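You operate a simulated robot arm through the tools that you are given. There is no shell and no other tool. Be economical: measure what you need, move in short steps, check, and stop when the job is done.

You are at the controls of a simulated robot arm. One attempt, no reset.

## Task
Put the small purple core in the clear bag. Fetch the core from the clear side of the core bench and stand it on top of the green roll there. Take the grey brake pad and put it on the cream card. Turn the blue knob to 0. The order is free. Set down upright: small purple core, core.

Only the result counts: the job must be done as asked and must still hold three seconds after the hand-in. Knocking over, shifting, dropping, spilling or breaking anything else fails it.

## Robot
A 6-joint arm with a fingered hand on a trunk, on a base that drives. Base frame: it is fixed to the floor where the robot stands at the start and does not move with it; the origin is under the middle of the robot, x ahead of it, y to its left, z up; the surface under the hand at the start is at about z = 800. Readings come in mm, degrees, newtons and seconds.
With the tool pointing down near the work surface it reaches from about 340 to 760 mm from the robot's upright axis, wherever it stands. Its first joint turns from -166.0 to 166.0 degrees. Places, roughly: blue knob [2000, 3800, 1000]; clear bag (20x20x10 cm) [4000, 1400, 800]; core [1000, -250, 1000]; cream card (13x9x3 cm) [3900, -400, 800]; green roll (11x12x10 cm) [900, 300, 800]; grey brake pad [4000, -750, 750]; small purple core (5x5x6 cm) [600, 200, 800]. Payload 4 kg.
Tool frame: the origin (TCP) lies between the finger pads and is the grasp point; the fingertips stand 26 mm ahead of it; z points along the fingers, y is the line along which they close. Largest opening 148 mm; the body of the gripper starts 73 mm behind the TCP. The gripper is a hand of 3 fingers: y runs from the thumb to the fingers, the wrist lies at [0, 0, -239] in the tool frame.
Orientation is that of the tool frame in the base frame, as [roll, pitch, yaw] about the fixed x, y, z axes, in that order (R = Rz(yaw) Ry(pitch) Rx(roll)). With the fingers straight down and closing along the base's y, the tool's x points along the base's -x, its y along +y and its z along -z.

## Interface
- The arm moves only by the tool apply_moves. Its arguments are lists of equal length, an entry for each row: "xyz": the shift along the tool's x, y, z in mm, a list of three; "turn": the turn, a rotation vector about the tool's x, y, z in degrees, a list of three. In form: {"xyz": [[tx, ty, tz], ...], "turn": [[ax, ay, az], ...]}. A call has 1 to 12 rows; each row shifts and turns the commanded pose from where the row before left it, along the tool's axes as they then stand. Rows are played at 5 a second. More than 50 mm and 8.6 degrees between two rows, and nothing of the call is played. A pose out of reach is approached as far as the arm can. The call stops where the force on the tool passes 40 N (or 10 N more than at its start, if that is more) or the arm is blocked; 0.2 s more then pass. In this call time passes only in rows, and 0.2 s behind the last. The reply holds the time, the measured pose of the TCP, the force on the tool along the base axes, the opening and the grip force, in the units named above and with some noise, with the torque about the TCP (base axes, N m) and any sound that the robot's microphone picked up.
- Cameras (640 x 400 px; columns grow to the right, rows downward): "scene" is now at [28.3, 162.7, 1480.9]; the picture's right is [0.03, -1.00, 0.00], its down [-0.59, -0.02, -0.81] and it looks along [0.81, 0.03, -0.59] (base axes); focal length 277 px, centre (320, 200). "wrist" rides on the gripper at [68, -39, -90] in the tool frame; the picture's right is [0.50, 0.87, 0.00], its down [-0.66, 0.38, -0.65] and it looks along [-0.57, 0.33, 0.76] (tool axes); focal length 222 px, centre (320, 200). There is no depth. A picture from a camera that has moved, and an enlarged one, comes with that camera's place and axes in the base frame and with its lens.
- camera(camera): a new picture of that camera. The clock stands still meanwhile.
- move_column(by): slides the trunk up (or, below 0, down) by that many mm; the arm and the scene camera ride with it, the base frame stays. It gives what a move gives, with no picture.
- steer(legs): drives the robot by 1 to 6 legs, each [ahead, left, turn to the left] in mm, mm and degrees, along the robot's own axes; the way and the turn of a leg run together, so that a leg with both is an arc; at most 1500 mm and 180 degrees a leg. The arm and the cameras ride along, it lands a little off, and it stops where it bumps. It gives what a move gives.
- set_fingers(finger1, finger2, thumb_bend): sets how far each is bent, from 0 (flat) to 100 (curled in); at 30 the hand is open as for a grip, at 70 the pads meet at the TCP. One left out holds its place. A second passes; each finger stops where it meets its share of the squeeze, and holds until it gets a number again. It is the only way to open and close the hand. It gives what a move gives, with no picture; readings hold the bend of each and the force on the fingers (four entries, about 0 where the hand has none), thumb and palm.
- pan_tilt(pan, tilt): turns the head with the scene camera to pan (to the left, within 155 degrees either way) and tilt (down, from -29 to 69), counted from straight ahead of the robot. It gives what a move gives.
- inspect(camera, box): a new picture of the part [left, top, right, bottom] of that camera's present view, enlarged. The clock stands still meanwhile.
- finish_job(): hands the job in; it is judged then, once.

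Go step by step. Nothing tells you exact positions but the pictures and the camera data: compare them with the known pose of the tool, close in by small moves and look again before you grip or let go. The budget is 165 turns and 120 pictures, counting those below and the enlarged ones. Unless the task says otherwise, let go and move clear before handing in.

The tools are called after "Request:" as a command line: name --argument value ..., lists and objects as JSON in quotes. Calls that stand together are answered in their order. apply_moves: Moves the arm, as the interface text tells. Its arguments: {"type":"object","properties":{"xyz":{"type":"array"},"turn":{"type":"array"}},"required":["xyz","turn"]} The other tools are called the same way: move_column (by) slides the trunk up or down; set_fingers (finger1, finger2, thumb_bend) moves the fingers one by one; steer (legs) drives the base; pan_tilt (pan, tilt) turns the head that bears the scene camera; camera (camera) takes a picture; inspect (camera, box) takes an enlarged picture of a part of a camera's view; finish_job () hands the job in.

At the start:

```text
time_s: 0.0
position: [370.1, 186.1, 1223.6]
tcp_rot: [-180.0, 0.0, 180.0]
ft_force: [0.3, -1.0, 0.3]
wrist_torque: [0.03, 0.02, -0.05]
grip_width: 147.8
grip_force: 0.0
shape: jaw
bend: [30.0, 30.0, 30.0]
finger forces: [0.0, 0.0, 0.0, 0.0, 0.0, 0.0]
trunk travel left (down, up): [-425.0, 165.0]
robot x, y, heading: [0.2, -2.1, -0.2]
head pan, tilt: [1.9, 36.0]
```

scene: 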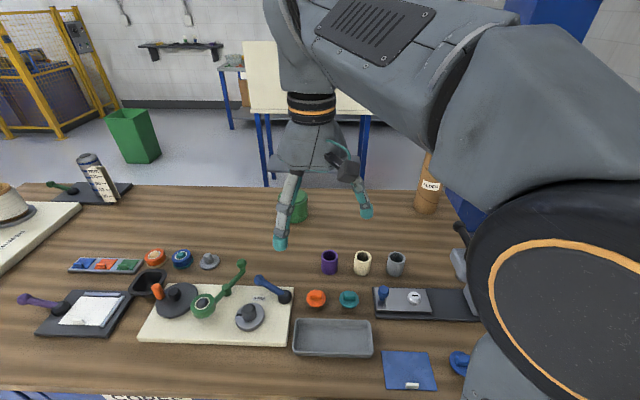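
wrist: 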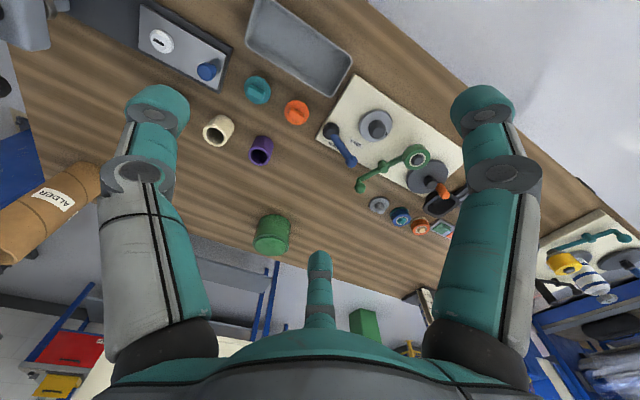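

The bench ahead carries the purple core near (600,154) and the green roll near (850,295). I'll look around first, to the right for the core.

Request:
pan_tilt --pan -15 --tilt 25

Request:
camera --camera "scene"

Request:
pan_tilt --pan -60 --tilt 20

Request:
camera --camera "scene"

Request:
pan_tilt --pan 50 --tilt 15

Request:
camera --camera "scene"

```text
time_s: 0.8
position: [370.9, 186.5, 1223.9]
tcp_rot: [180.0, 0.1, 180.0]
ft_force: [-0.1, -0.1, 0.9]
wrist_torque: [0.02, 0.03, 0.0]
grip_width: 147.9
grip_force: 0.0
shape: jaw
bend: [30.0, 30.0, 30.0]
finger forces: [0.0, 0.0, 0.0, 0.1, 0.1, 0.0]
trunk travel left (down, up): [-425.0, 165.0]
robot x, y, heading: [1.9, 1.8, -0.0]
head pan, tilt: [-15.0, 25.0]
```

```text
117 pictures are left
camera scene: at [29.9, 136.0, 1498.2], right [-0.26, -0.97, 0.0], down [-0.41, 0.11, -0.91], along [0.88, -0.23, -0.42], focal length 277 px, centre (320, 200)
```

scene: 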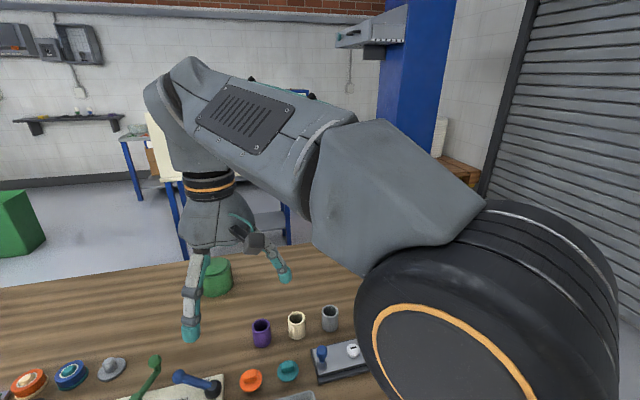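

```text
time_s: 1.9
position: [371.5, 186.3, 1224.3]
tcp_rot: [180.0, 0.0, 179.9]
ft_force: [-0.3, 0.5, -0.1]
wrist_torque: [0.01, -0.01, -0.01]
grip_width: 148.1
grip_force: 0.1
shape: jaw
bend: [30.0, 30.0, 30.0]
finger forces: [0.1, 0.0, 0.0, 0.0, 0.1, 0.0]
trunk travel left (down, up): [-425.0, 165.0]
robot x, y, heading: [2.1, 0.4, -0.1]
head pan, tilt: [-60.0, 20.0]
```

```text
116 pictures are left
camera scene: at [-12.5, 79.2, 1506.3], right [-0.87, -0.5, 0.0], down [-0.17, 0.3, -0.94], along [0.47, -0.81, -0.34], focal length 277 px, centre (320, 200)
```

scene: 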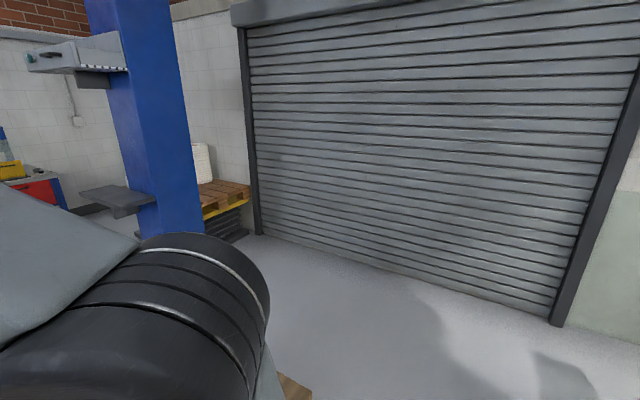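

```text
time_s: 3.8
position: [371.1, 185.3, 1223.5]
tcp_rot: [180.0, 0.0, 180.0]
ft_force: [0.9, 0.7, 0.9]
wrist_torque: [0.01, 0.01, 0.01]
grip_width: 147.9
grip_force: 0.0
shape: jaw
bend: [30.0, 30.0, 30.0]
finger forces: [0.0, 0.0, 0.0, 0.0, 0.0, 0.0]
trunk travel left (down, up): [-425.0, 165.0]
robot x, y, heading: [0.2, 1.2, 0.3]
head pan, tilt: [50.0, 15.0]
```

```text
115 pictures are left
camera scene: at [1.0, 231.3, 1514.5], right [0.77, -0.64, 0.0], down [-0.17, -0.2, -0.97], along [0.62, 0.74, -0.26], focal length 277 px, centre (320, 200)
```

scene: 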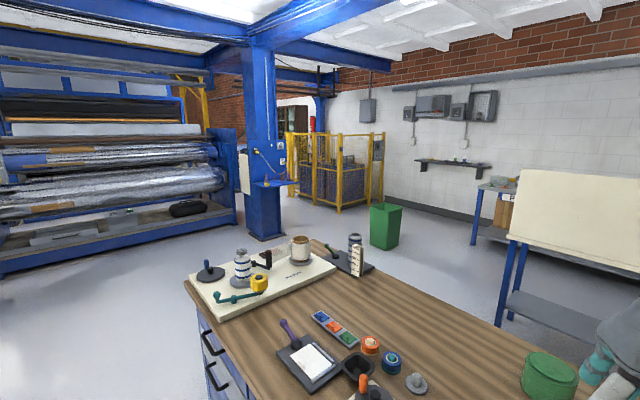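

The brown "ALDER" tube at right may be the core; the arm blocks the view. I'll back off and shift right for a clear look.

Request:
steer --legs '[[-300, 0, 0], [0, -700, 0]]'

Request:
pan_tilt --pan 20 --tilt 22

Request:
camera --camera "scene"

Request:
camera --camera "wrist"

```text
time_s: 9.3
position: [76.0, -518.0, 1222.9]
tcp_rot: [180.0, 0.0, 179.6]
ft_force: [-0.2, 0.4, -1.2]
wrist_torque: [-0.03, 0.0, 0.01]
grip_width: 147.8
grip_force: 0.0
shape: jaw
bend: [30.0, 30.0, 30.0]
finger forces: [0.0, 0.0, 0.1, 0.0, 0.0, 0.0]
trunk travel left (down, up): [-425.0, 165.0]
robot x, y, heading: [-295.0, -701.7, -0.4]
head pan, tilt: [50.0, 15.0]
```

```text
time_s: 10.2
position: [75.4, -518.2, 1223.7]
tcp_rot: [180.0, 0.1, 179.5]
ft_force: [0.2, -0.8, 0.0]
wrist_torque: [-0.01, -0.01, -0.01]
grip_width: 147.8
grip_force: 0.1
shape: jaw
bend: [30.0, 30.0, 30.0]
finger forces: [0.0, 0.0, 0.0, 0.0, 0.0, 0.0]
trunk travel left (down, up): [-425.0, 165.0]
robot x, y, heading: [-297.4, -703.6, -0.2]
head pan, tilt: [20.0, 22.0]
```

```text
114 pictures are left
camera scene: at [-267.2, -510.6, 1503.1], right [0.34, -0.94, 0.0], down [-0.35, -0.13, -0.93], along [0.87, 0.31, -0.37], focal length 277 px, centre (320, 200)
```

scene: 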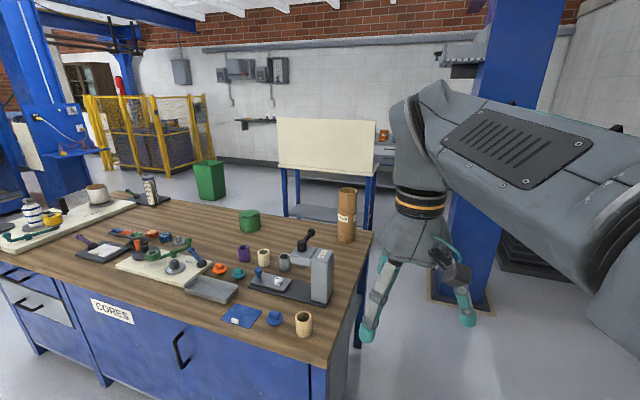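

```text
113 pictures are left
camera wrist: at [7.8, -558.5, 1312.9], right [-0.49, 0.87, 0.0], down [0.66, 0.37, 0.65], along [0.57, 0.32, -0.76], focal length 222 px, centre (320, 200)
```

wrist: 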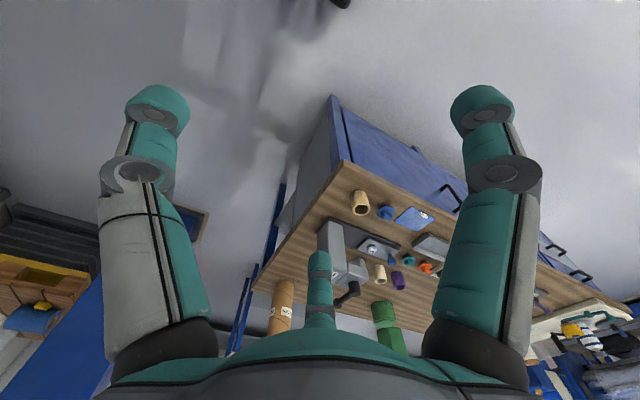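

Request:
inspect --camera "scene" --box '[200, 170, 400, 345]'

Request:
inspect --camera "scene" --box '[0, 165, 220, 300]'

```text
2.29 times, centred on (300, 258) of scene
camera zoom: at [-267.2, -510.6, 1503.1], right [0.34, -0.94, 0.0], down [-0.35, -0.13, -0.93], along [0.87, 0.31, -0.37], focal length 632 px, centre (366, 69)
```

zoom: 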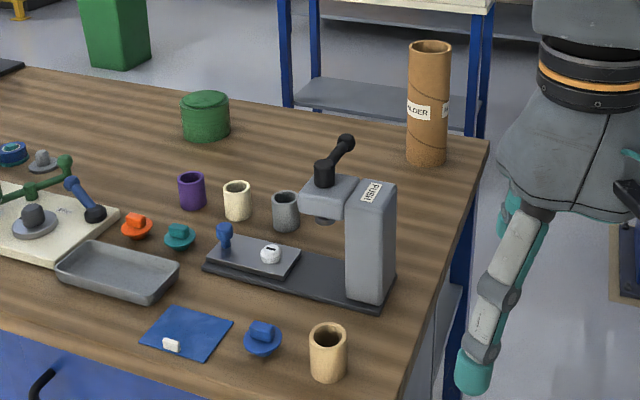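

```text
2.91 times, centred on (110, 232) of scene
camera zoom: at [-267.2, -510.6, 1503.1], right [0.34, -0.94, 0.0], down [-0.35, -0.13, -0.93], along [0.87, 0.31, -0.37], focal length 805 px, centre (931, 106)
```

zoom: 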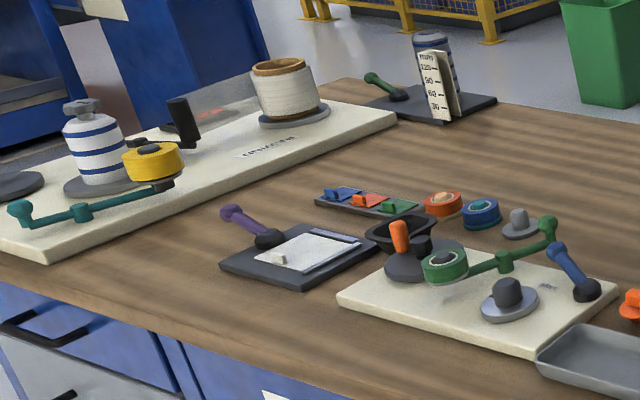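

The tall brown tube at about (922,-231) is the core, and the green roll is near (850,295). Both can be reached from behind the bench, so I drive around its right end, past the blue column, and face back.

Request:
steer --legs '[[1100, 10, 0], [560, 0, 0], [0, 720, 0], [60, 0, 0], [0, 0, 180]]'

Request:
pan_tilt --pan 0 --tilt 30

Request:
camera --camera "scene"

Request:
camera --camera "wrist"

```text
time_s: 30.2
position: [1072.6, -191.5, 1223.0]
tcp_rot: [180.0, 0.0, 1.3]
ft_force: [0.1, -0.5, 0.0]
wrist_torque: [-0.01, 0.0, -0.03]
grip_width: 148.1
grip_force: 0.0
shape: jaw
bend: [30.0, 30.0, 30.0]
finger forces: [0.0, 0.0, 0.0, 0.1, 0.0, 0.0]
trunk travel left (down, up): [-425.0, 165.0]
robot x, y, heading: [1438.4, 8.6, -178.8]
head pan, tilt: [20.0, 22.0]
```

```text
time_s: 31.0
position: [1071.9, -190.9, 1224.2]
tcp_rot: [180.0, 0.0, 1.2]
ft_force: [-0.7, -1.3, 0.6]
wrist_torque: [0.01, -0.01, 0.0]
grip_width: 147.8
grip_force: 0.1
shape: jaw
bend: [30.0, 30.0, 30.0]
finger forces: [0.1, 0.1, 0.0, 0.0, 0.0, 0.0]
trunk travel left (down, up): [-425.0, 165.0]
robot x, y, heading: [1441.1, 3.8, -178.4]
head pan, tilt: [0.0, 30.0]
```

```text
110 pictures are left
camera scene: at [1413.5, -160.4, 1490.3], right [-0.02, 1.0, 0.0], down [0.5, 0.01, -0.87], along [-0.87, -0.02, -0.5], focal length 277 px, centre (320, 200)
```

scene: 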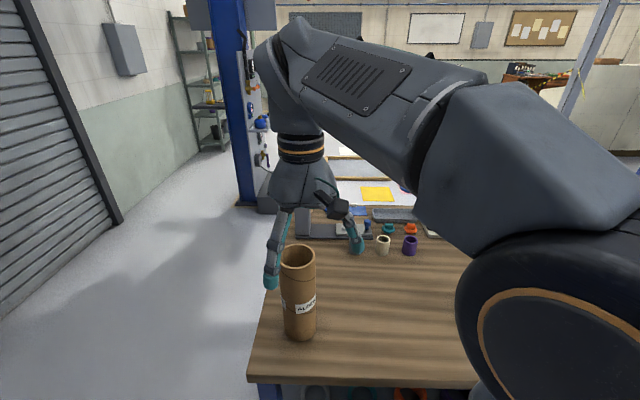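

```text
109 pictures are left
camera wrist: at [1138.5, -151.8, 1312.9], right [0.52, -0.85, 0.0], down [-0.65, -0.39, 0.65], along [-0.56, -0.34, -0.76], focal length 222 px, centre (320, 200)
```

wrist: 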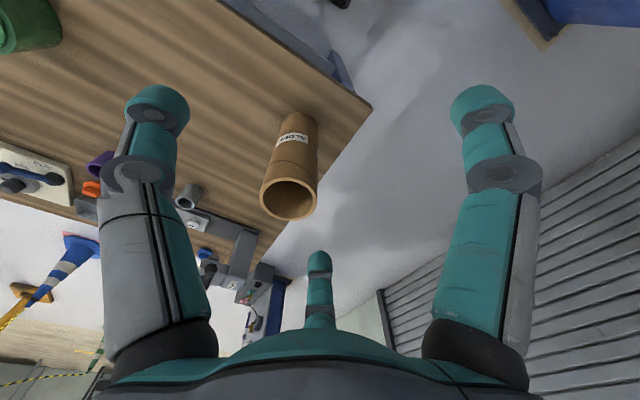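

The core's axis is about (932,-224), top near z 1065, diameter about 83. I move above it.

Request:
apply_moves --xyz '[[-47, 10, 0], [-47, 10, 0], [-46, 10, 0]]' --turn '[[0, 0, 0], [0, 0, 0], [0, 0, 0]]'

Request:
camera --camera "wrist"

Request:
pan_tilt --pan -30 --tilt 36

Request:
camera --camera "scene"

```text
time_s: 31.8
position: [933.7, -223.9, 1221.9]
tcp_rot: [180.0, -0.2, 1.3]
ft_force: [0.1, 0.2, 0.3]
wrist_torque: [-0.02, 0.02, -0.01]
grip_width: 147.8
grip_force: 0.1
shape: jaw
bend: [30.0, 30.0, 30.0]
finger forces: [0.0, 0.1, 0.0, 0.1, 0.0, 0.1]
trunk travel left (down, up): [-425.0, 165.0]
robot x, y, heading: [1438.5, 4.8, -178.7]
head pan, tilt: [0.0, 30.0]
```

```text
108 pictures are left
camera wrist: at [999.3, -184.7, 1311.0], right [0.52, -0.85, 0.0], down [-0.65, -0.39, 0.65], along [-0.56, -0.34, -0.76], focal length 222 px, centre (320, 200)
```

wrist: 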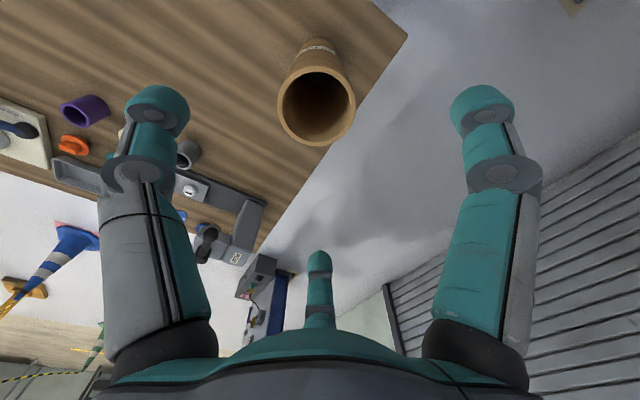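

```text
time_s: 32.8
position: [934.0, -223.3, 1223.1]
tcp_rot: [179.9, 0.0, 1.3]
ft_force: [-0.4, 0.1, 0.2]
wrist_torque: [0.0, 0.01, -0.02]
grip_width: 147.8
grip_force: 0.0
shape: jaw
bend: [30.0, 30.0, 30.0]
finger forces: [0.0, 0.0, 0.0, 0.0, 0.0, 0.0]
trunk travel left (down, up): [-425.0, 165.0]
robot x, y, heading: [1438.5, 2.3, -178.5]
head pan, tilt: [-30.0, 36.0]
```

```text
107 pictures are left
camera scene: at [1427.0, -116.3, 1481.0], right [0.48, 0.88, 0.0], down [0.52, -0.28, -0.81], along [-0.71, 0.39, -0.59], focal length 277 px, centre (320, 200)
```

scene: 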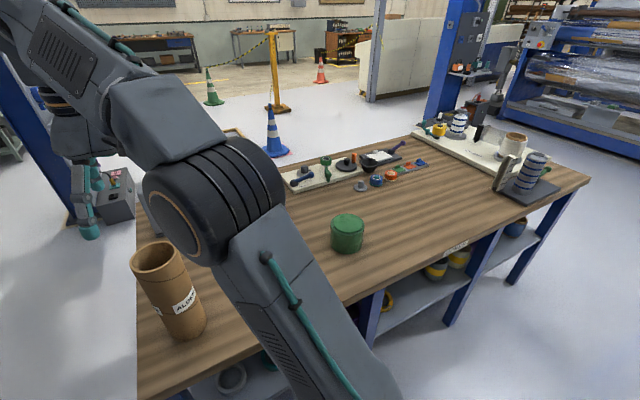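

The core mouth is centred at about (928,-224), and the roll at (872,292) with its top at 900. I descend over the core.

Request:
apply_moves --xyz '[[-5, 0, 45], [0, 0, 45], [0, 0, 45], [0, 0, 45], [0, 0, 13]]' --turn '[[0, 0, 0], [0, 0, 0], [0, 0, 0], [0, 0, 0], [0, 0, 0]]'

Request:
camera --camera "wrist"

```text
time_s: 34.0
position: [928.7, -224.9, 1028.8]
tcp_rot: [-180.0, 0.0, 1.3]
ft_force: [-0.3, -0.3, 0.8]
wrist_torque: [0.02, -0.02, 0.01]
grip_width: 148.0
grip_force: 0.0
shape: jaw
bend: [30.0, 30.0, 30.0]
finger forces: [0.0, 0.0, 0.0, 0.0, 0.0, 0.0]
trunk travel left (down, up): [-425.0, 165.0]
robot x, y, heading: [1441.7, 4.9, -178.8]
head pan, tilt: [-30.0, 36.0]
```

```text
106 pictures are left
camera wrist: at [994.4, -184.7, 1119.1], right [0.52, -0.85, 0.0], down [-0.65, -0.39, 0.65], along [-0.56, -0.34, -0.76], focal length 222 px, centre (320, 200)
```

wrist: 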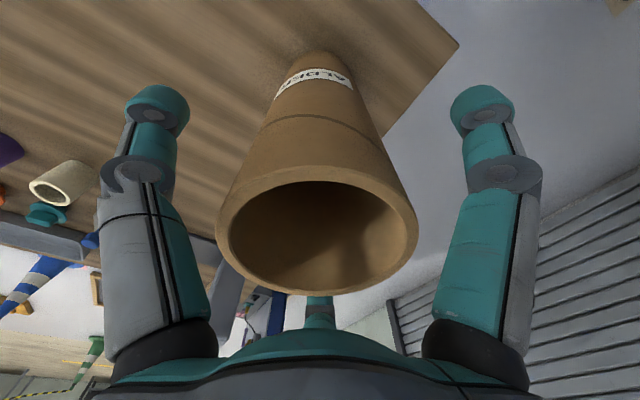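

Centered well; closing all three fingers.

Request:
set_fingers --finger1 60 --finger2 60 --thumb_bend 60

Request:
camera --camera "wrist"

```text
time_s: 35.0
position: [928.5, -223.2, 1029.9]
tcp_rot: [179.9, 0.0, 1.3]
ft_force: [-0.1, 1.1, 1.5]
wrist_torque: [0.12, 0.03, 0.04]
grip_width: 63.9
grip_force: 15.4
shape: fingers
bend: [49.0, 47.0, 52.0]
finger forces: [8.7, 10.3, 0.1, 0.0, 12.4, 0.0]
trunk travel left (down, up): [-425.0, 165.0]
robot x, y, heading: [1443.8, 2.3, -178.6]
head pan, tilt: [-30.0, 36.0]
```

```text
105 pictures are left
camera wrist: at [994.5, -184.4, 1119.6], right [0.52, -0.85, 0.0], down [-0.65, -0.39, 0.65], along [-0.56, -0.34, -0.76], focal length 222 px, centre (320, 200)
```

wrist: 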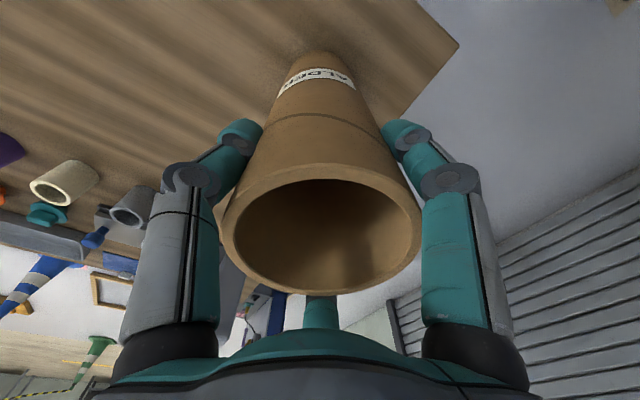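

Held with 15 N. Lift 135 mm.

Request:
apply_moves --xyz '[[0, 0, -15], [0, 0, -30], [0, 0, -30], [0, 0, -30], [0, 0, -30]]' --turn '[[0, 0, 0], [0, 0, 0], [0, 0, 0], [0, 0, 0], [0, 0, 0]]'

Request:
camera --camera "wrist"

Request:
camera --camera "scene"

```text
time_s: 36.2
position: [928.1, -225.0, 1163.3]
tcp_rot: [-180.0, 0.0, 1.3]
ft_force: [0.3, 1.1, -2.0]
wrist_torque: [0.03, -0.01, 0.02]
grip_width: 64.0
grip_force: 15.3
shape: fingers
bend: [49.0, 47.0, 52.0]
finger forces: [8.9, 10.5, 0.0, 0.0, 11.9, 0.0]
trunk travel left (down, up): [-425.0, 165.0]
robot x, y, heading: [1440.4, 3.9, -178.8]
head pan, tilt: [-30.0, 36.0]
```

```text
104 pictures are left
camera wrist: at [993.2, -184.8, 1253.8], right [0.52, -0.85, 0.0], down [-0.65, -0.39, 0.65], along [-0.56, -0.34, -0.76], focal length 222 px, centre (320, 200)
```

wrist: 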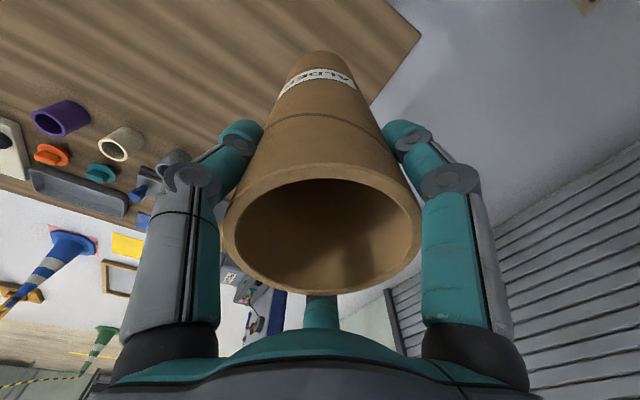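

```text
103 pictures are left
camera scene: at [1426.8, -116.4, 1480.9], right [0.48, 0.88, 0.0], down [0.52, -0.28, -0.81], along [-0.71, 0.39, -0.59], focal length 277 px, centre (320, 200)
```

scene: 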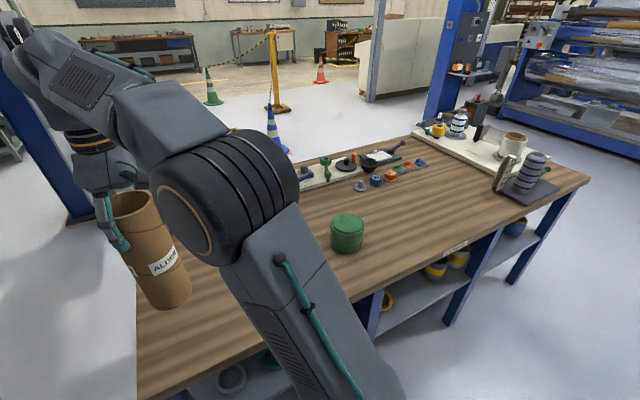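

The core hangs plumb. Now carry it across to above the roll.

Request:
apply_moves --xyz '[[-4, -43, 0], [-4, -43, 0], [-4, -43, 0], [-4, -43, 0], [-4, -43, 0], [-4, -43, 0], [-4, -43, 0], [-4, -43, 0], [-4, -43, 0], [-4, -43, 0]]' --turn '[[0, 0, 0], [0, 0, 0], [0, 0, 0], [0, 0, 0], [0, 0, 0], [0, 0, 0], [0, 0, 0], [0, 0, 0], [0, 0, 0], [0, 0, 0]]'

Request:
pan_tilt --pan -15 --tilt 36

Request:
camera --camera "wrist"

Request:
camera --camera "scene"

```text
time_s: 38.4
position: [876.7, 203.6, 1166.8]
tcp_rot: [180.0, 0.0, 1.4]
ft_force: [-0.3, 0.0, -2.3]
wrist_torque: [0.02, 0.01, -0.01]
grip_width: 64.0
grip_force: 15.1
shape: fingers
bend: [49.0, 47.0, 52.0]
finger forces: [8.8, 10.4, 0.0, 0.1, 11.8, 0.0]
trunk travel left (down, up): [-425.0, 165.0]
robot x, y, heading: [1442.7, 2.1, -178.7]
head pan, tilt: [-30.0, 36.0]
```

```text
time_s: 39.2
position: [876.6, 203.8, 1166.3]
tcp_rot: [-179.8, 0.1, 1.3]
ft_force: [1.1, -0.3, -2.9]
wrist_torque: [0.0, 0.0, 0.01]
grip_width: 63.9
grip_force: 15.9
shape: fingers
bend: [49.0, 47.0, 52.0]
finger forces: [8.8, 10.3, 0.0, 0.0, 11.9, 0.0]
trunk travel left (down, up): [-425.0, 165.0]
robot x, y, heading: [1442.4, 3.6, -178.8]
head pan, tilt: [-15.0, 36.0]
```

```text
102 pictures are left
camera wrist: at [942.6, 243.1, 1255.3], right [0.52, -0.85, 0.0], down [-0.65, -0.39, 0.65], along [-0.56, -0.34, -0.76], focal length 222 px, centre (320, 200)
```

wrist: 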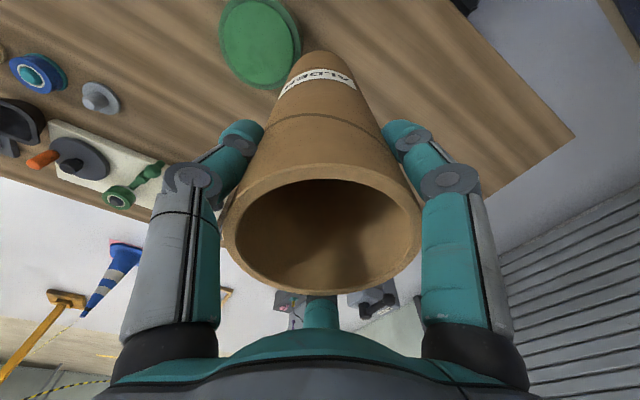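

```text
101 pictures are left
camera scene: at [1418.6, -137.3, 1480.9], right [0.24, 0.97, 0.0], down [0.57, -0.14, -0.81], along [-0.79, 0.19, -0.59], focal length 277 px, centre (320, 200)
```

scene: 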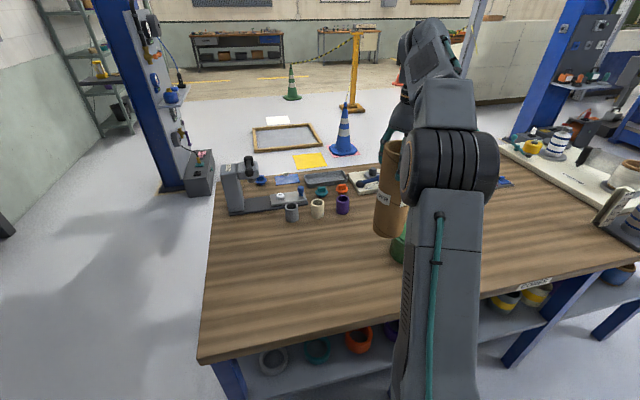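

Roll top confirmed at (871,293). Move above it, and look before lowering.

Request:
apply_moves --xyz '[[-2, -45, 0], [-2, -44, 0], [0, 0, 10]]' --turn '[[0, 0, 0], [0, 0, 0], [0, 0, 0]]'

Request:
camera --camera "wrist"

Request:
pan_tilt --pan -60 --tilt 36

Request:
camera --camera "scene"

```text
time_s: 40.0
position: [880.9, 285.7, 1143.1]
tcp_rot: [180.0, 0.0, 1.2]
ft_force: [-0.1, 0.0, -3.9]
wrist_torque: [0.01, 0.01, 0.04]
grip_width: 63.6
grip_force: 15.6
shape: fingers
bend: [49.0, 47.0, 52.0]
finger forces: [9.0, 10.3, 0.1, 0.1, 12.1, 0.0]
out of reach, approached as far as the arm can: row 2
trunk travel left (down, up): [-425.0, 165.0]
robot x, y, heading: [1439.6, 4.2, -178.5]
head pan, tilt: [-15.0, 36.0]
```

```text
100 pictures are left
camera wrist: at [947.0, 325.4, 1232.9], right [0.52, -0.85, 0.0], down [-0.65, -0.39, 0.65], along [-0.56, -0.34, -0.76], focal length 222 px, centre (320, 200)
```

wrist: 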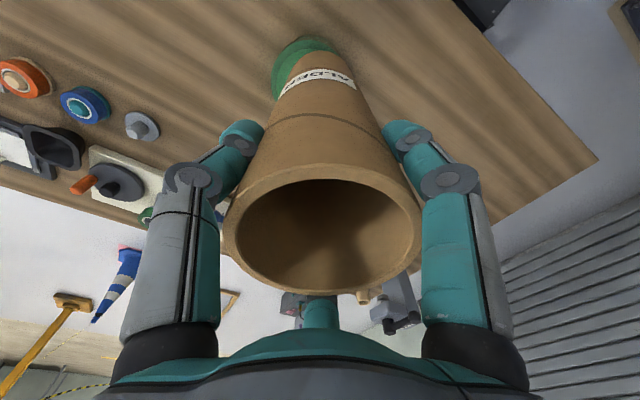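

```text
time_s: 41.1
position: [881.2, 283.7, 1143.5]
tcp_rot: [-180.0, 0.1, 1.2]
ft_force: [-0.1, -0.1, -3.4]
wrist_torque: [0.01, 0.01, 0.01]
grip_width: 64.1
grip_force: 16.0
shape: fingers
bend: [49.0, 47.0, 52.0]
finger forces: [9.1, 10.5, 0.1, 0.0, 11.9, 0.0]
trunk travel left (down, up): [-425.0, 165.0]
robot x, y, heading: [1442.5, 2.8, -178.7]
head pan, tilt: [-60.0, 36.0]
```

```text
99 pictures are left
camera scene: at [1458.0, -83.3, 1481.0], right [0.85, 0.52, 0.0], down [0.31, -0.5, -0.81], along [-0.42, 0.69, -0.59], focal length 277 px, centre (320, 200)
```

scene: 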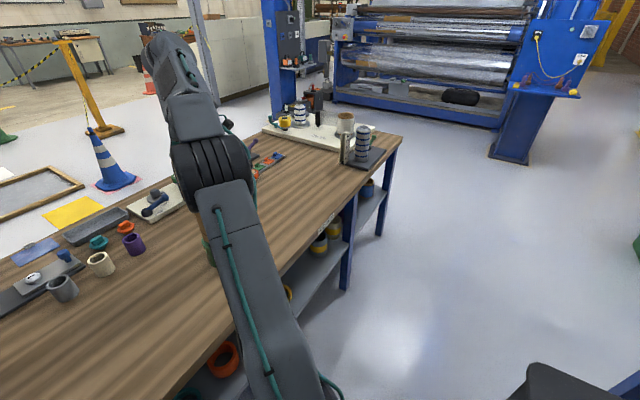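

The arm is at its reach limit. I'll raise the trunk for clearance and drive 80 mm closer, then fine-tune.

Request:
move_column --by 40

Request:
steer --legs '[[80, 0, 0]]'

Request:
camera --camera "wrist"

```text
time_s: 41.9
position: [879.9, 285.6, 1183.8]
tcp_rot: [180.0, 0.0, 1.3]
ft_force: [-1.0, 0.4, -3.4]
wrist_torque: [0.01, 0.01, 0.0]
grip_width: 63.8
grip_force: 15.9
shape: fingers
bend: [49.0, 47.0, 52.0]
finger forces: [9.0, 10.4, 0.1, 0.1, 11.8, 0.0]
trunk travel left (down, up): [-465.0, 125.0]
robot x, y, heading: [1443.8, 4.6, -178.6]
head pan, tilt: [-60.0, 36.0]
```

```text
time_s: 43.0
position: [798.3, 283.3, 1183.0]
tcp_rot: [180.0, 0.0, 1.4]
ft_force: [-0.3, 0.0, -3.1]
wrist_torque: [-0.01, 0.0, 0.0]
grip_width: 63.9
grip_force: 15.1
shape: fingers
bend: [49.0, 47.0, 52.0]
finger forces: [9.0, 10.5, 0.0, 0.0, 12.0, 0.1]
trunk travel left (down, up): [-465.0, 125.0]
robot x, y, heading: [1356.0, 0.1, -178.9]
head pan, tilt: [-60.0, 36.0]
```

```text
98 pictures are left
camera wrist: at [864.7, 322.9, 1272.7], right [0.52, -0.85, 0.0], down [-0.65, -0.39, 0.65], along [-0.56, -0.34, -0.76], focal length 222 px, centre (320, 200)
```

wrist: 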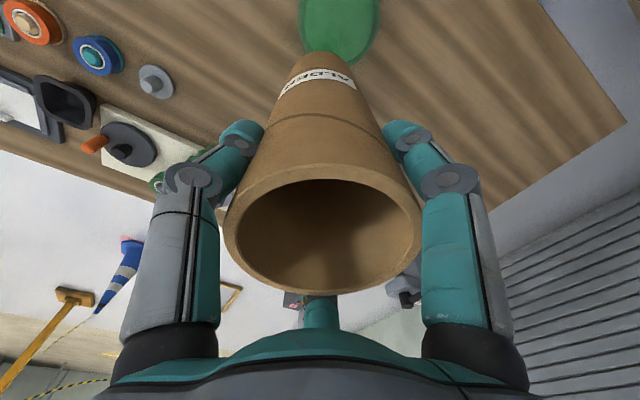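

Request:
apply_moves --xyz '[[37, -4, 0], [36, -4, 0], [0, 0, 20], [0, 0, 18]]' --turn '[[0, 0, 0], [0, 0, 0], [0, 0, 0], [0, 0, 0]]'

Request:
camera --camera "wrist"

Request:
pan_tilt --pan -5 --tilt 38

Request:
camera --camera "scene"

```text
time_s: 44.0
position: [872.4, 293.1, 1146.5]
tcp_rot: [180.0, -0.1, 1.2]
ft_force: [1.1, -0.3, -3.1]
wrist_torque: [0.02, -0.03, -0.04]
grip_width: 63.9
grip_force: 15.5
shape: fingers
bend: [49.0, 47.0, 52.0]
finger forces: [8.9, 10.5, 0.0, 0.1, 11.9, 0.0]
trunk travel left (down, up): [-465.0, 125.0]
robot x, y, heading: [1358.2, -0.1, -178.7]
head pan, tilt: [-60.0, 36.0]
```

```text
97 pictures are left
camera wrist: at [938.8, 331.7, 1234.8], right [0.52, -0.85, 0.0], down [-0.65, -0.39, 0.65], along [-0.56, -0.34, -0.76], focal length 222 px, centre (320, 200)
```

wrist: 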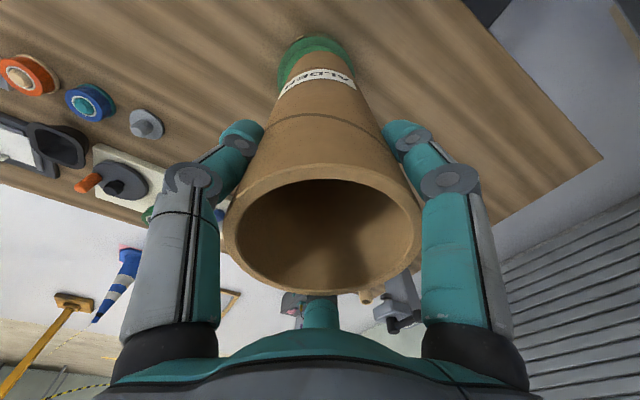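

```text
time_s: 45.2
position: [872.9, 291.9, 1146.3]
tcp_rot: [-180.0, -0.1, 1.5]
ft_force: [0.5, -0.9, -2.2]
wrist_torque: [0.0, 0.03, 0.02]
grip_width: 64.0
grip_force: 15.5
shape: fingers
bend: [49.0, 47.0, 52.0]
finger forces: [9.0, 10.5, 0.0, 0.1, 12.0, 0.1]
trunk travel left (down, up): [-465.0, 125.0]
robot x, y, heading: [1359.9, 3.1, -178.5]
head pan, tilt: [-5.0, 38.0]
```

```text
96 pictures are left
camera scene: at [1336.0, -154.3, 1517.9], right [0.06, 1.0, 0.0], down [0.61, -0.04, -0.79], along [-0.79, 0.05, -0.62], focal length 277 px, centre (320, 200)
```

scene: 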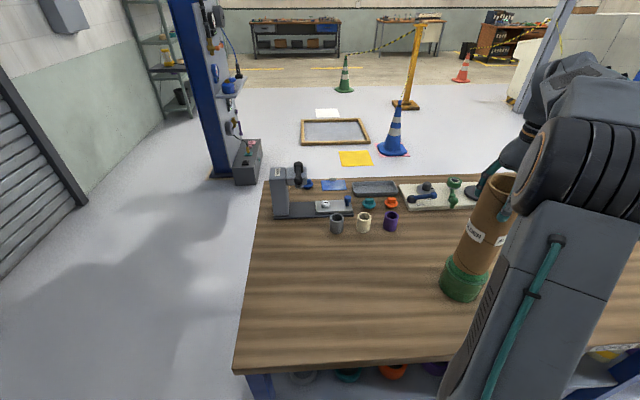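

Looks centred over the roll. Lower gently until contact.

Request:
apply_moves --xyz '[[0, 0, 7], [0, 0, 4], [0, 0, 2], [0, 0, 1.5], [0, 0, 1.5]]' --turn '[[0, 0, 0], [0, 0, 0], [0, 0, 0], [0, 0, 0], [0, 0, 0]]'

Request:
inspect --camera "scene" --box '[400, 150, 560, 320]'

```text
time_s: 46.4
position: [872.0, 292.9, 1130.0]
tcp_rot: [-180.0, 0.0, 1.3]
ft_force: [-0.1, -0.8, -2.8]
wrist_torque: [0.03, -0.03, -0.02]
grip_width: 63.7
grip_force: 15.6
shape: fingers
bend: [49.0, 47.0, 52.0]
finger forces: [9.0, 10.5, 0.1, 0.0, 11.8, 0.1]
trunk travel left (down, up): [-465.0, 125.0]
robot x, y, heading: [1358.9, 0.8, -178.6]
head pan, tilt: [-5.0, 38.0]
```

```text
2.35 times, centred on (480, 235) of scene
camera zoom: at [1336.0, -154.4, 1517.9], right [0.06, 1.0, 0.0], down [0.61, -0.04, -0.79], along [-0.79, 0.05, -0.62], focal length 651 px, centre (-56, 118)
```

zoom: 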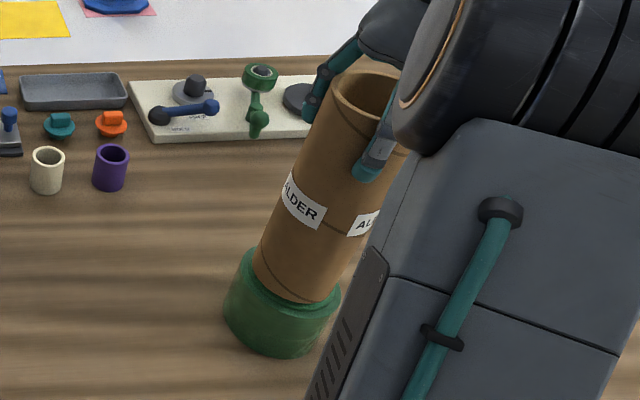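

Request:
apply_moves --xyz '[[0, 0, 1], [0, 0, 1], [0, 0, 1], [0, 0, 1]]' --turn '[[0, 0, 0], [0, 0, 0], [0, 0, 0], [0, 0, 0]]'

```text
time_s: 47.4
position: [872.4, 292.6, 1125.3]
tcp_rot: [180.0, 0.0, 1.5]
ft_force: [0.2, -0.9, -2.6]
wrist_torque: [0.02, -0.03, 0.0]
grip_width: 63.7
grip_force: 15.8
shape: fingers
bend: [49.0, 47.0, 52.0]
finger forces: [9.0, 10.4, 0.1, 0.1, 11.9, 0.0]
trunk travel left (down, up): [-465.0, 125.0]
robot x, y, heading: [1358.3, -0.1, -178.4]
head pan, tilt: [-5.0, 38.0]
```

Request:
apply_moves --xyz '[[0, 0, 1], [0, 0, 1], [0, 0, 1], [0, 0, 1]]' --turn '[[0, 0, 0], [0, 0, 0], [0, 0, 0], [0, 0, 0]]'

Request:
inspect --camera "scene" --box '[430, 220, 530, 320]'

```text
time_s: 48.4
position: [870.5, 292.8, 1121.4]
tcp_rot: [179.9, 0.0, 1.4]
ft_force: [-0.8, -0.3, -3.3]
wrist_torque: [0.0, 0.01, -0.05]
grip_width: 63.9
grip_force: 15.7
shape: fingers
bend: [49.0, 47.0, 52.0]
finger forces: [8.9, 10.4, 0.0, 0.1, 11.8, 0.1]
trunk travel left (down, up): [-465.0, 125.0]
robot x, y, heading: [1359.1, 5.4, -178.5]
head pan, tilt: [-5.0, 38.0]
```

```text
4.00 times, centred on (480, 270) of scene
camera zoom: at [1336.0, -154.4, 1517.9], right [0.06, 1.0, 0.0], down [0.61, -0.04, -0.79], along [-0.79, 0.05, -0.62], focal length 1107 px, centre (-320, -80)
```

zoom: 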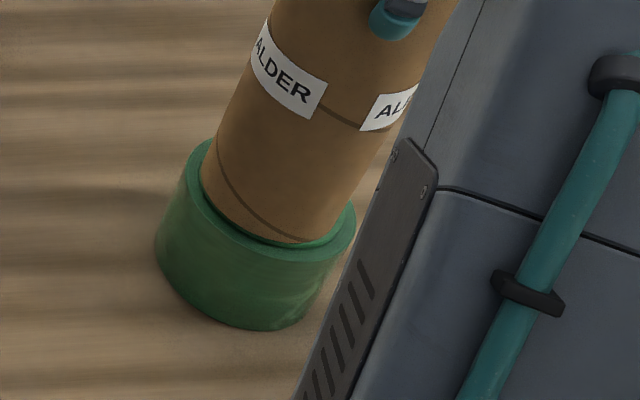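

Request:
apply_moves --xyz '[[0, 0, 1], [0, 0, 1], [0, 0, 1], [0, 0, 1], [0, 0, 1], [0, 0, 1]]' --turn '[[0, 0, 0], [0, 0, 0], [0, 0, 0], [0, 0, 0], [0, 0, 0], [0, 0, 0]]'

Request:
inspect --camera "scene" --box '[430, 220, 530, 320]'

```text
time_s: 49.8
position: [872.1, 292.2, 1117.9]
tcp_rot: [-179.9, 0.2, 1.5]
ft_force: [-4.1, 1.6, 28.3]
wrist_torque: [0.12, 0.22, 0.13]
grip_width: 63.2
grip_force: 18.1
shape: fingers
bend: [49.0, 47.0, 53.0]
finger forces: [8.7, 12.3, 0.1, 0.1, 14.5, 0.0]
trunk travel left (down, up): [-465.0, 125.0]
robot x, y, heading: [1358.8, 1.8, -178.8]
head pan, tilt: [-5.0, 38.0]
```

```text
4.00 times, centred on (480, 270) of scene
camera zoom: at [1337.5, -155.3, 1518.1], right [0.06, 1.0, 0.0], down [0.61, -0.04, -0.79], along [-0.79, 0.05, -0.61], focal length 1107 px, centre (-320, -80)
```

zoom: 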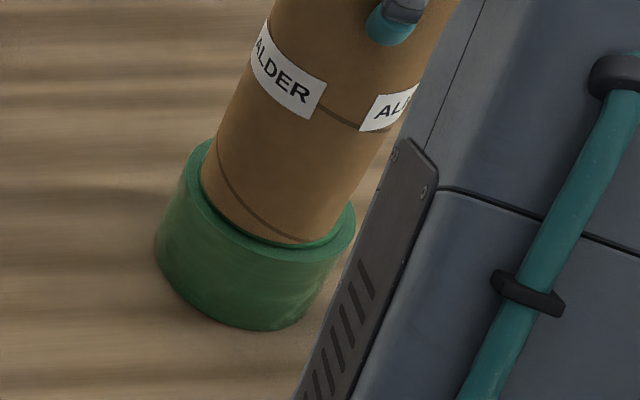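

Contact made. Ease the pressure, then release evenly.

Request:
apply_moves --xyz '[[0, 0, -1], [0, 0, -1.2]]' --turn '[[0, 0, 0], [0, 0, 0]]'

Request:
set_fingers --finger1 45 --finger2 43 --thumb_bend 48

Request:
set_fingers --finger1 28 --finger2 28 --thumb_bend 28

Request:
camera --camera "wrist"

Request:
camera --camera "scene"

```text
time_s: 50.4
position: [871.5, 292.4, 1118.4]
tcp_rot: [180.0, 0.1, 1.5]
ft_force: [-2.7, 0.0, 16.7]
wrist_torque: [0.08, 0.12, 0.06]
grip_width: 63.2
grip_force: 17.1
shape: fingers
bend: [49.0, 47.0, 53.0]
finger forces: [9.2, 12.0, 0.0, 0.0, 13.2, 0.0]
trunk travel left (down, up): [-465.0, 125.0]
robot x, y, heading: [1354.0, 0.1, -178.5]
head pan, tilt: [-5.0, 38.0]
```

```text
time_s: 51.4
position: [872.1, 293.6, 1118.6]
tcp_rot: [179.9, 0.0, 1.4]
ft_force: [0.8, -0.1, -0.6]
wrist_torque: [0.03, 0.02, 0.05]
grip_width: 73.3
grip_force: 0.0
shape: fingers
bend: [45.0, 43.0, 48.0]
finger forces: [0.0, 0.0, 0.0, 0.0, 0.0, 0.1]
trunk travel left (down, up): [-465.0, 125.0]
robot x, y, heading: [1357.6, 0.2, -178.8]
head pan, tilt: [-5.0, 38.0]
```

```text
time_s: 52.4
position: [870.2, 294.5, 1118.2]
tcp_rot: [180.0, 0.1, 1.4]
ft_force: [0.7, -0.1, 0.7]
wrist_torque: [-0.02, -0.02, -0.03]
grip_width: 130.9
grip_force: 0.0
shape: fingers
bend: [28.0, 28.0, 28.0]
finger forces: [0.0, 0.0, 0.0, 0.1, 0.0, 0.0]
trunk travel left (down, up): [-465.0, 125.0]
robot x, y, heading: [1354.9, 2.6, -178.7]
head pan, tilt: [-5.0, 38.0]
```

```text
92 pictures are left
camera wrist: at [937.3, 332.9, 1207.8], right [0.52, -0.85, 0.0], down [-0.65, -0.39, 0.65], along [-0.56, -0.34, -0.76], focal length 222 px, centre (320, 200)
```

wrist: 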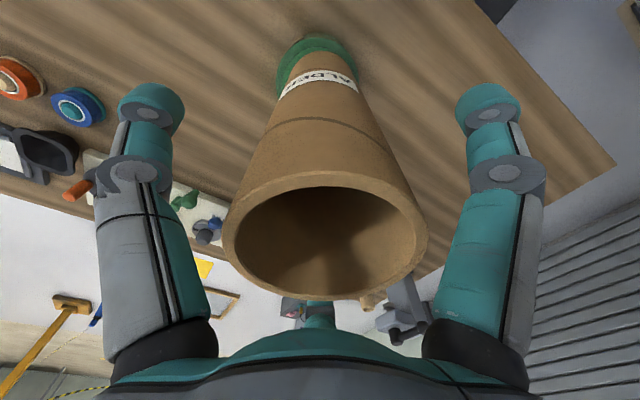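

```text
91 pictures are left
camera scene: at [1336.2, -154.5, 1517.9], right [0.06, 1.0, 0.0], down [0.61, -0.04, -0.79], along [-0.79, 0.05, -0.62], focal length 277 px, centre (320, 200)
```

scene: 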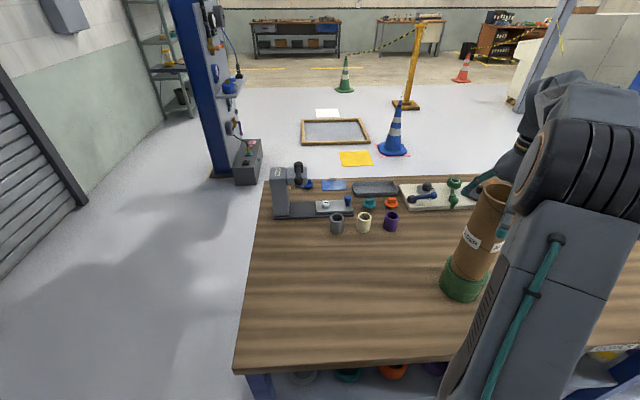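

The core stands on the roll. Raise the trunk to clear it, and bring the arm back toward the middle.

Request:
move_column --by 125

Request:
apply_moves --xyz '[[10, 45, 0], [10, 45, 0], [10, 45, 0], [10, 45, 0], [10, 45, 0], [10, 45, 0], [10, 45, 0], [10, 45, 0]]' --turn '[[0, 0, 0], [0, 0, 0], [0, 0, 0], [0, 0, 0], [0, 0, 0], [0, 0, 0], [0, 0, 0], [0, 0, 0]]'

Request:
pan_tilt --pan -35 --tilt 36

Request:
camera --camera "scene"

```text
time_s: 54.0
position: [870.3, 293.4, 1243.4]
tcp_rot: [-180.0, 0.1, 1.4]
ft_force: [-0.6, 0.4, -0.4]
wrist_torque: [-0.04, 0.03, 0.01]
grip_width: 130.5
grip_force: 0.0
shape: fingers
bend: [28.0, 28.0, 28.0]
finger forces: [0.0, 0.0, 0.0, 0.1, 0.0, 0.1]
trunk travel left (down, up): [-590.0, 0.0]
robot x, y, heading: [1360.1, -0.3, -178.4]
head pan, tilt: [-5.0, 38.0]
```

```text
time_s: 55.8
position: [958.2, -63.0, 1247.3]
tcp_rot: [-179.9, 0.0, 1.3]
ft_force: [-0.3, 1.2, 0.0]
wrist_torque: [0.02, -0.02, -0.03]
grip_width: 130.6
grip_force: 0.0
shape: fingers
bend: [28.0, 28.0, 28.0]
finger forces: [0.0, 0.0, 0.1, 0.1, 0.0, 0.0]
trunk travel left (down, up): [-590.0, 0.0]
robot x, y, heading: [1357.7, 2.0, -178.7]
head pan, tilt: [-5.0, 38.0]
```

```text
time_s: 56.7
position: [957.3, -62.2, 1247.1]
tcp_rot: [180.0, 0.0, 1.4]
ft_force: [0.5, 0.5, -0.2]
wrist_torque: [0.01, 0.0, -0.01]
grip_width: 130.5
grip_force: 0.0
shape: fingers
bend: [28.0, 28.0, 28.0]
finger forces: [0.0, 0.0, 0.1, 0.0, 0.1, 0.0]
trunk travel left (down, up): [-590.0, 0.0]
robot x, y, heading: [1359.5, 1.0, -178.6]
head pan, tilt: [-35.0, 36.0]
```

```text
90 pictures are left
camera scene: at [1349.5, -111.7, 1645.9], right [0.55, 0.83, 0.0], down [0.49, -0.33, -0.81], along [-0.67, 0.45, -0.59], focal length 277 px, centre (320, 200)
```

scene: 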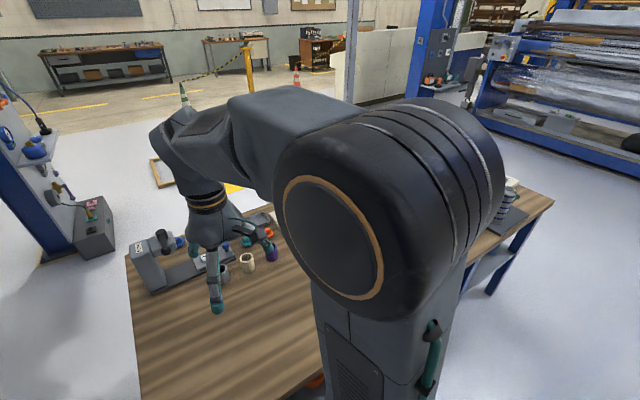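

Now drive around to the front of the bench for the purple core.

Request:
steer --legs '[[0, 690, 0], [1100, -20, 0], [550, 0, 0], [0, 0, 178.6], [0, 740, 0], [270, 0, 0]]'

Request:
pan_tilt --pan 0 --tilt 36

Request:
camera --camera "scene"

Request:
camera --camera "wrist"

```text
time_s: 80.9
position: [389.1, 75.2, 1245.7]
tcp_rot: [179.9, 0.0, -178.9]
ft_force: [0.5, -0.2, -0.3]
wrist_torque: [0.01, -0.01, 0.01]
grip_width: 130.8
grip_force: 0.1
shape: fingers
bend: [28.0, 28.0, 28.0]
finger forces: [0.0, 0.0, 0.1, 0.1, 0.0, 0.1]
trunk travel left (down, up): [-590.0, 0.0]
robot x, y, heading: [-10.0, 11.1, 1.1]
head pan, tilt: [-35.0, 36.0]
```

```text
time_s: 81.9
position: [388.4, 75.3, 1246.2]
tcp_rot: [180.0, 0.0, -179.0]
ft_force: [0.8, -0.3, 0.8]
wrist_torque: [-0.01, 0.0, 0.03]
grip_width: 130.9
grip_force: 0.0
shape: fingers
bend: [28.0, 28.0, 28.0]
finger forces: [0.0, 0.0, 0.1, 0.0, 0.0, 0.0]
trunk travel left (down, up): [-590.0, 0.0]
robot x, y, heading: [-11.9, 14.0, 1.0]
head pan, tilt: [0.0, 36.0]
```

```text
89 pictures are left
camera scene: at [14.3, 173.4, 1645.9], right [0.02, -1.0, 0.0], down [-0.59, -0.01, -0.81], along [0.81, 0.01, -0.59], focal length 277 px, centre (320, 200)
```

scene: 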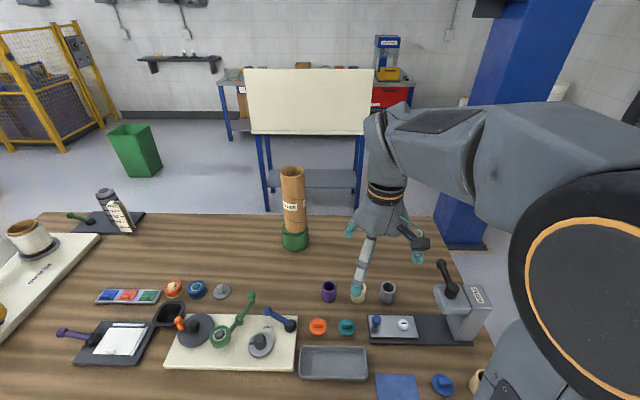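

```text
88 pictures are left
camera wrist: at [321.6, 34.0, 1335.9], right [-0.52, 0.86, 0.0], down [0.65, 0.39, 0.65], along [0.56, 0.34, -0.76], focal length 222 px, centre (320, 200)
```

wrist: 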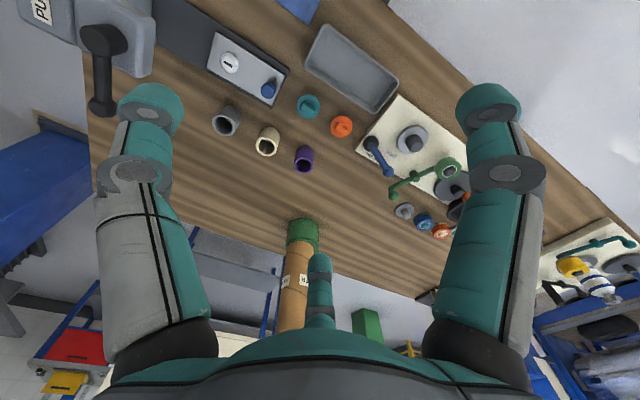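

Purple core estimated near (595,148), cream cup about 100 mm to its right. Move above it, lower the trunk, and turn the hand 60° so the gap between fingers faces the cream cup.

Request:
apply_moves --xyz '[[-42, 14, 0], [-42, 14, 0], [-42, 14, 0], [-42, 14, 0], [-40, 13, 0], [0, 0, 0], [0, 0, 0], [0, 0, 0], [0, 0, 0], [0, 0, 0], [0, 0, 0], [0, 0, 0]]' --turn '[[0, 0, 0], [0, 0, 0], [0, 0, 0], [0, 0, 0], [0, 0, 0], [0, 0, 8.5], [0, 0, 8.5], [0, 0, 8.5], [0, 0, 8.5], [0, 0, 8.5], [0, 0, 8.5], [0, 0, 8.5]]'

Request:
move_column --by -200

Request:
camera --camera "wrist"

Request:
camera --camera "scene"

```text
time_s: 84.5
position: [595.2, 147.9, 1246.5]
tcp_rot: [179.9, 0.1, 121.4]
ft_force: [0.0, 1.0, 0.6]
wrist_torque: [0.0, -0.01, 0.01]
grip_width: 130.9
grip_force: 0.0
shape: fingers
bend: [28.0, 28.0, 28.0]
finger forces: [0.0, 0.0, 0.0, 0.1, 0.1, 0.1]
trunk travel left (down, up): [-590.0, 0.0]
robot x, y, heading: [-10.0, 13.1, 1.1]
head pan, tilt: [0.0, 36.0]
```

```text
time_s: 86.7
position: [594.5, 148.6, 1045.4]
tcp_rot: [180.0, -0.1, 121.7]
ft_force: [-0.1, 0.6, -0.8]
wrist_torque: [0.02, -0.01, 0.0]
grip_width: 130.8
grip_force: 0.0
shape: fingers
bend: [28.0, 28.0, 28.0]
finger forces: [0.0, 0.0, 0.1, 0.1, 0.1, 0.1]
trunk travel left (down, up): [-390.0, 200.0]
robot x, y, heading: [-11.5, 8.3, 0.9]
head pan, tilt: [0.0, 36.0]
```

```text
87 pictures are left
camera wrist: at [526.0, 184.6, 1135.9], right [0.48, 0.88, 0.0], down [0.67, -0.36, 0.65], along [0.57, -0.31, -0.76], focal length 222 px, centre (320, 200)
```

wrist: 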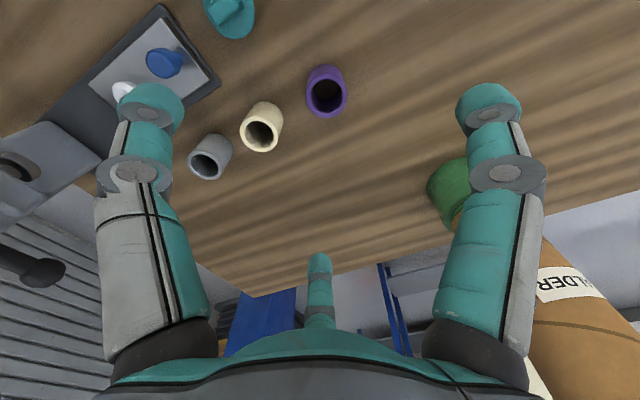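

```text
86 pictures are left
camera scene: at [14.3, 173.5, 1446.0], right [0.02, -1.0, 0.0], down [-0.59, -0.01, -0.81], along [0.81, 0.02, -0.59], focal length 277 px, centre (320, 200)
```

scene: 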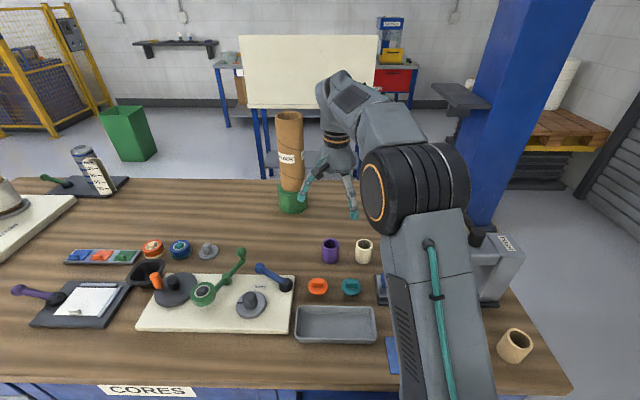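

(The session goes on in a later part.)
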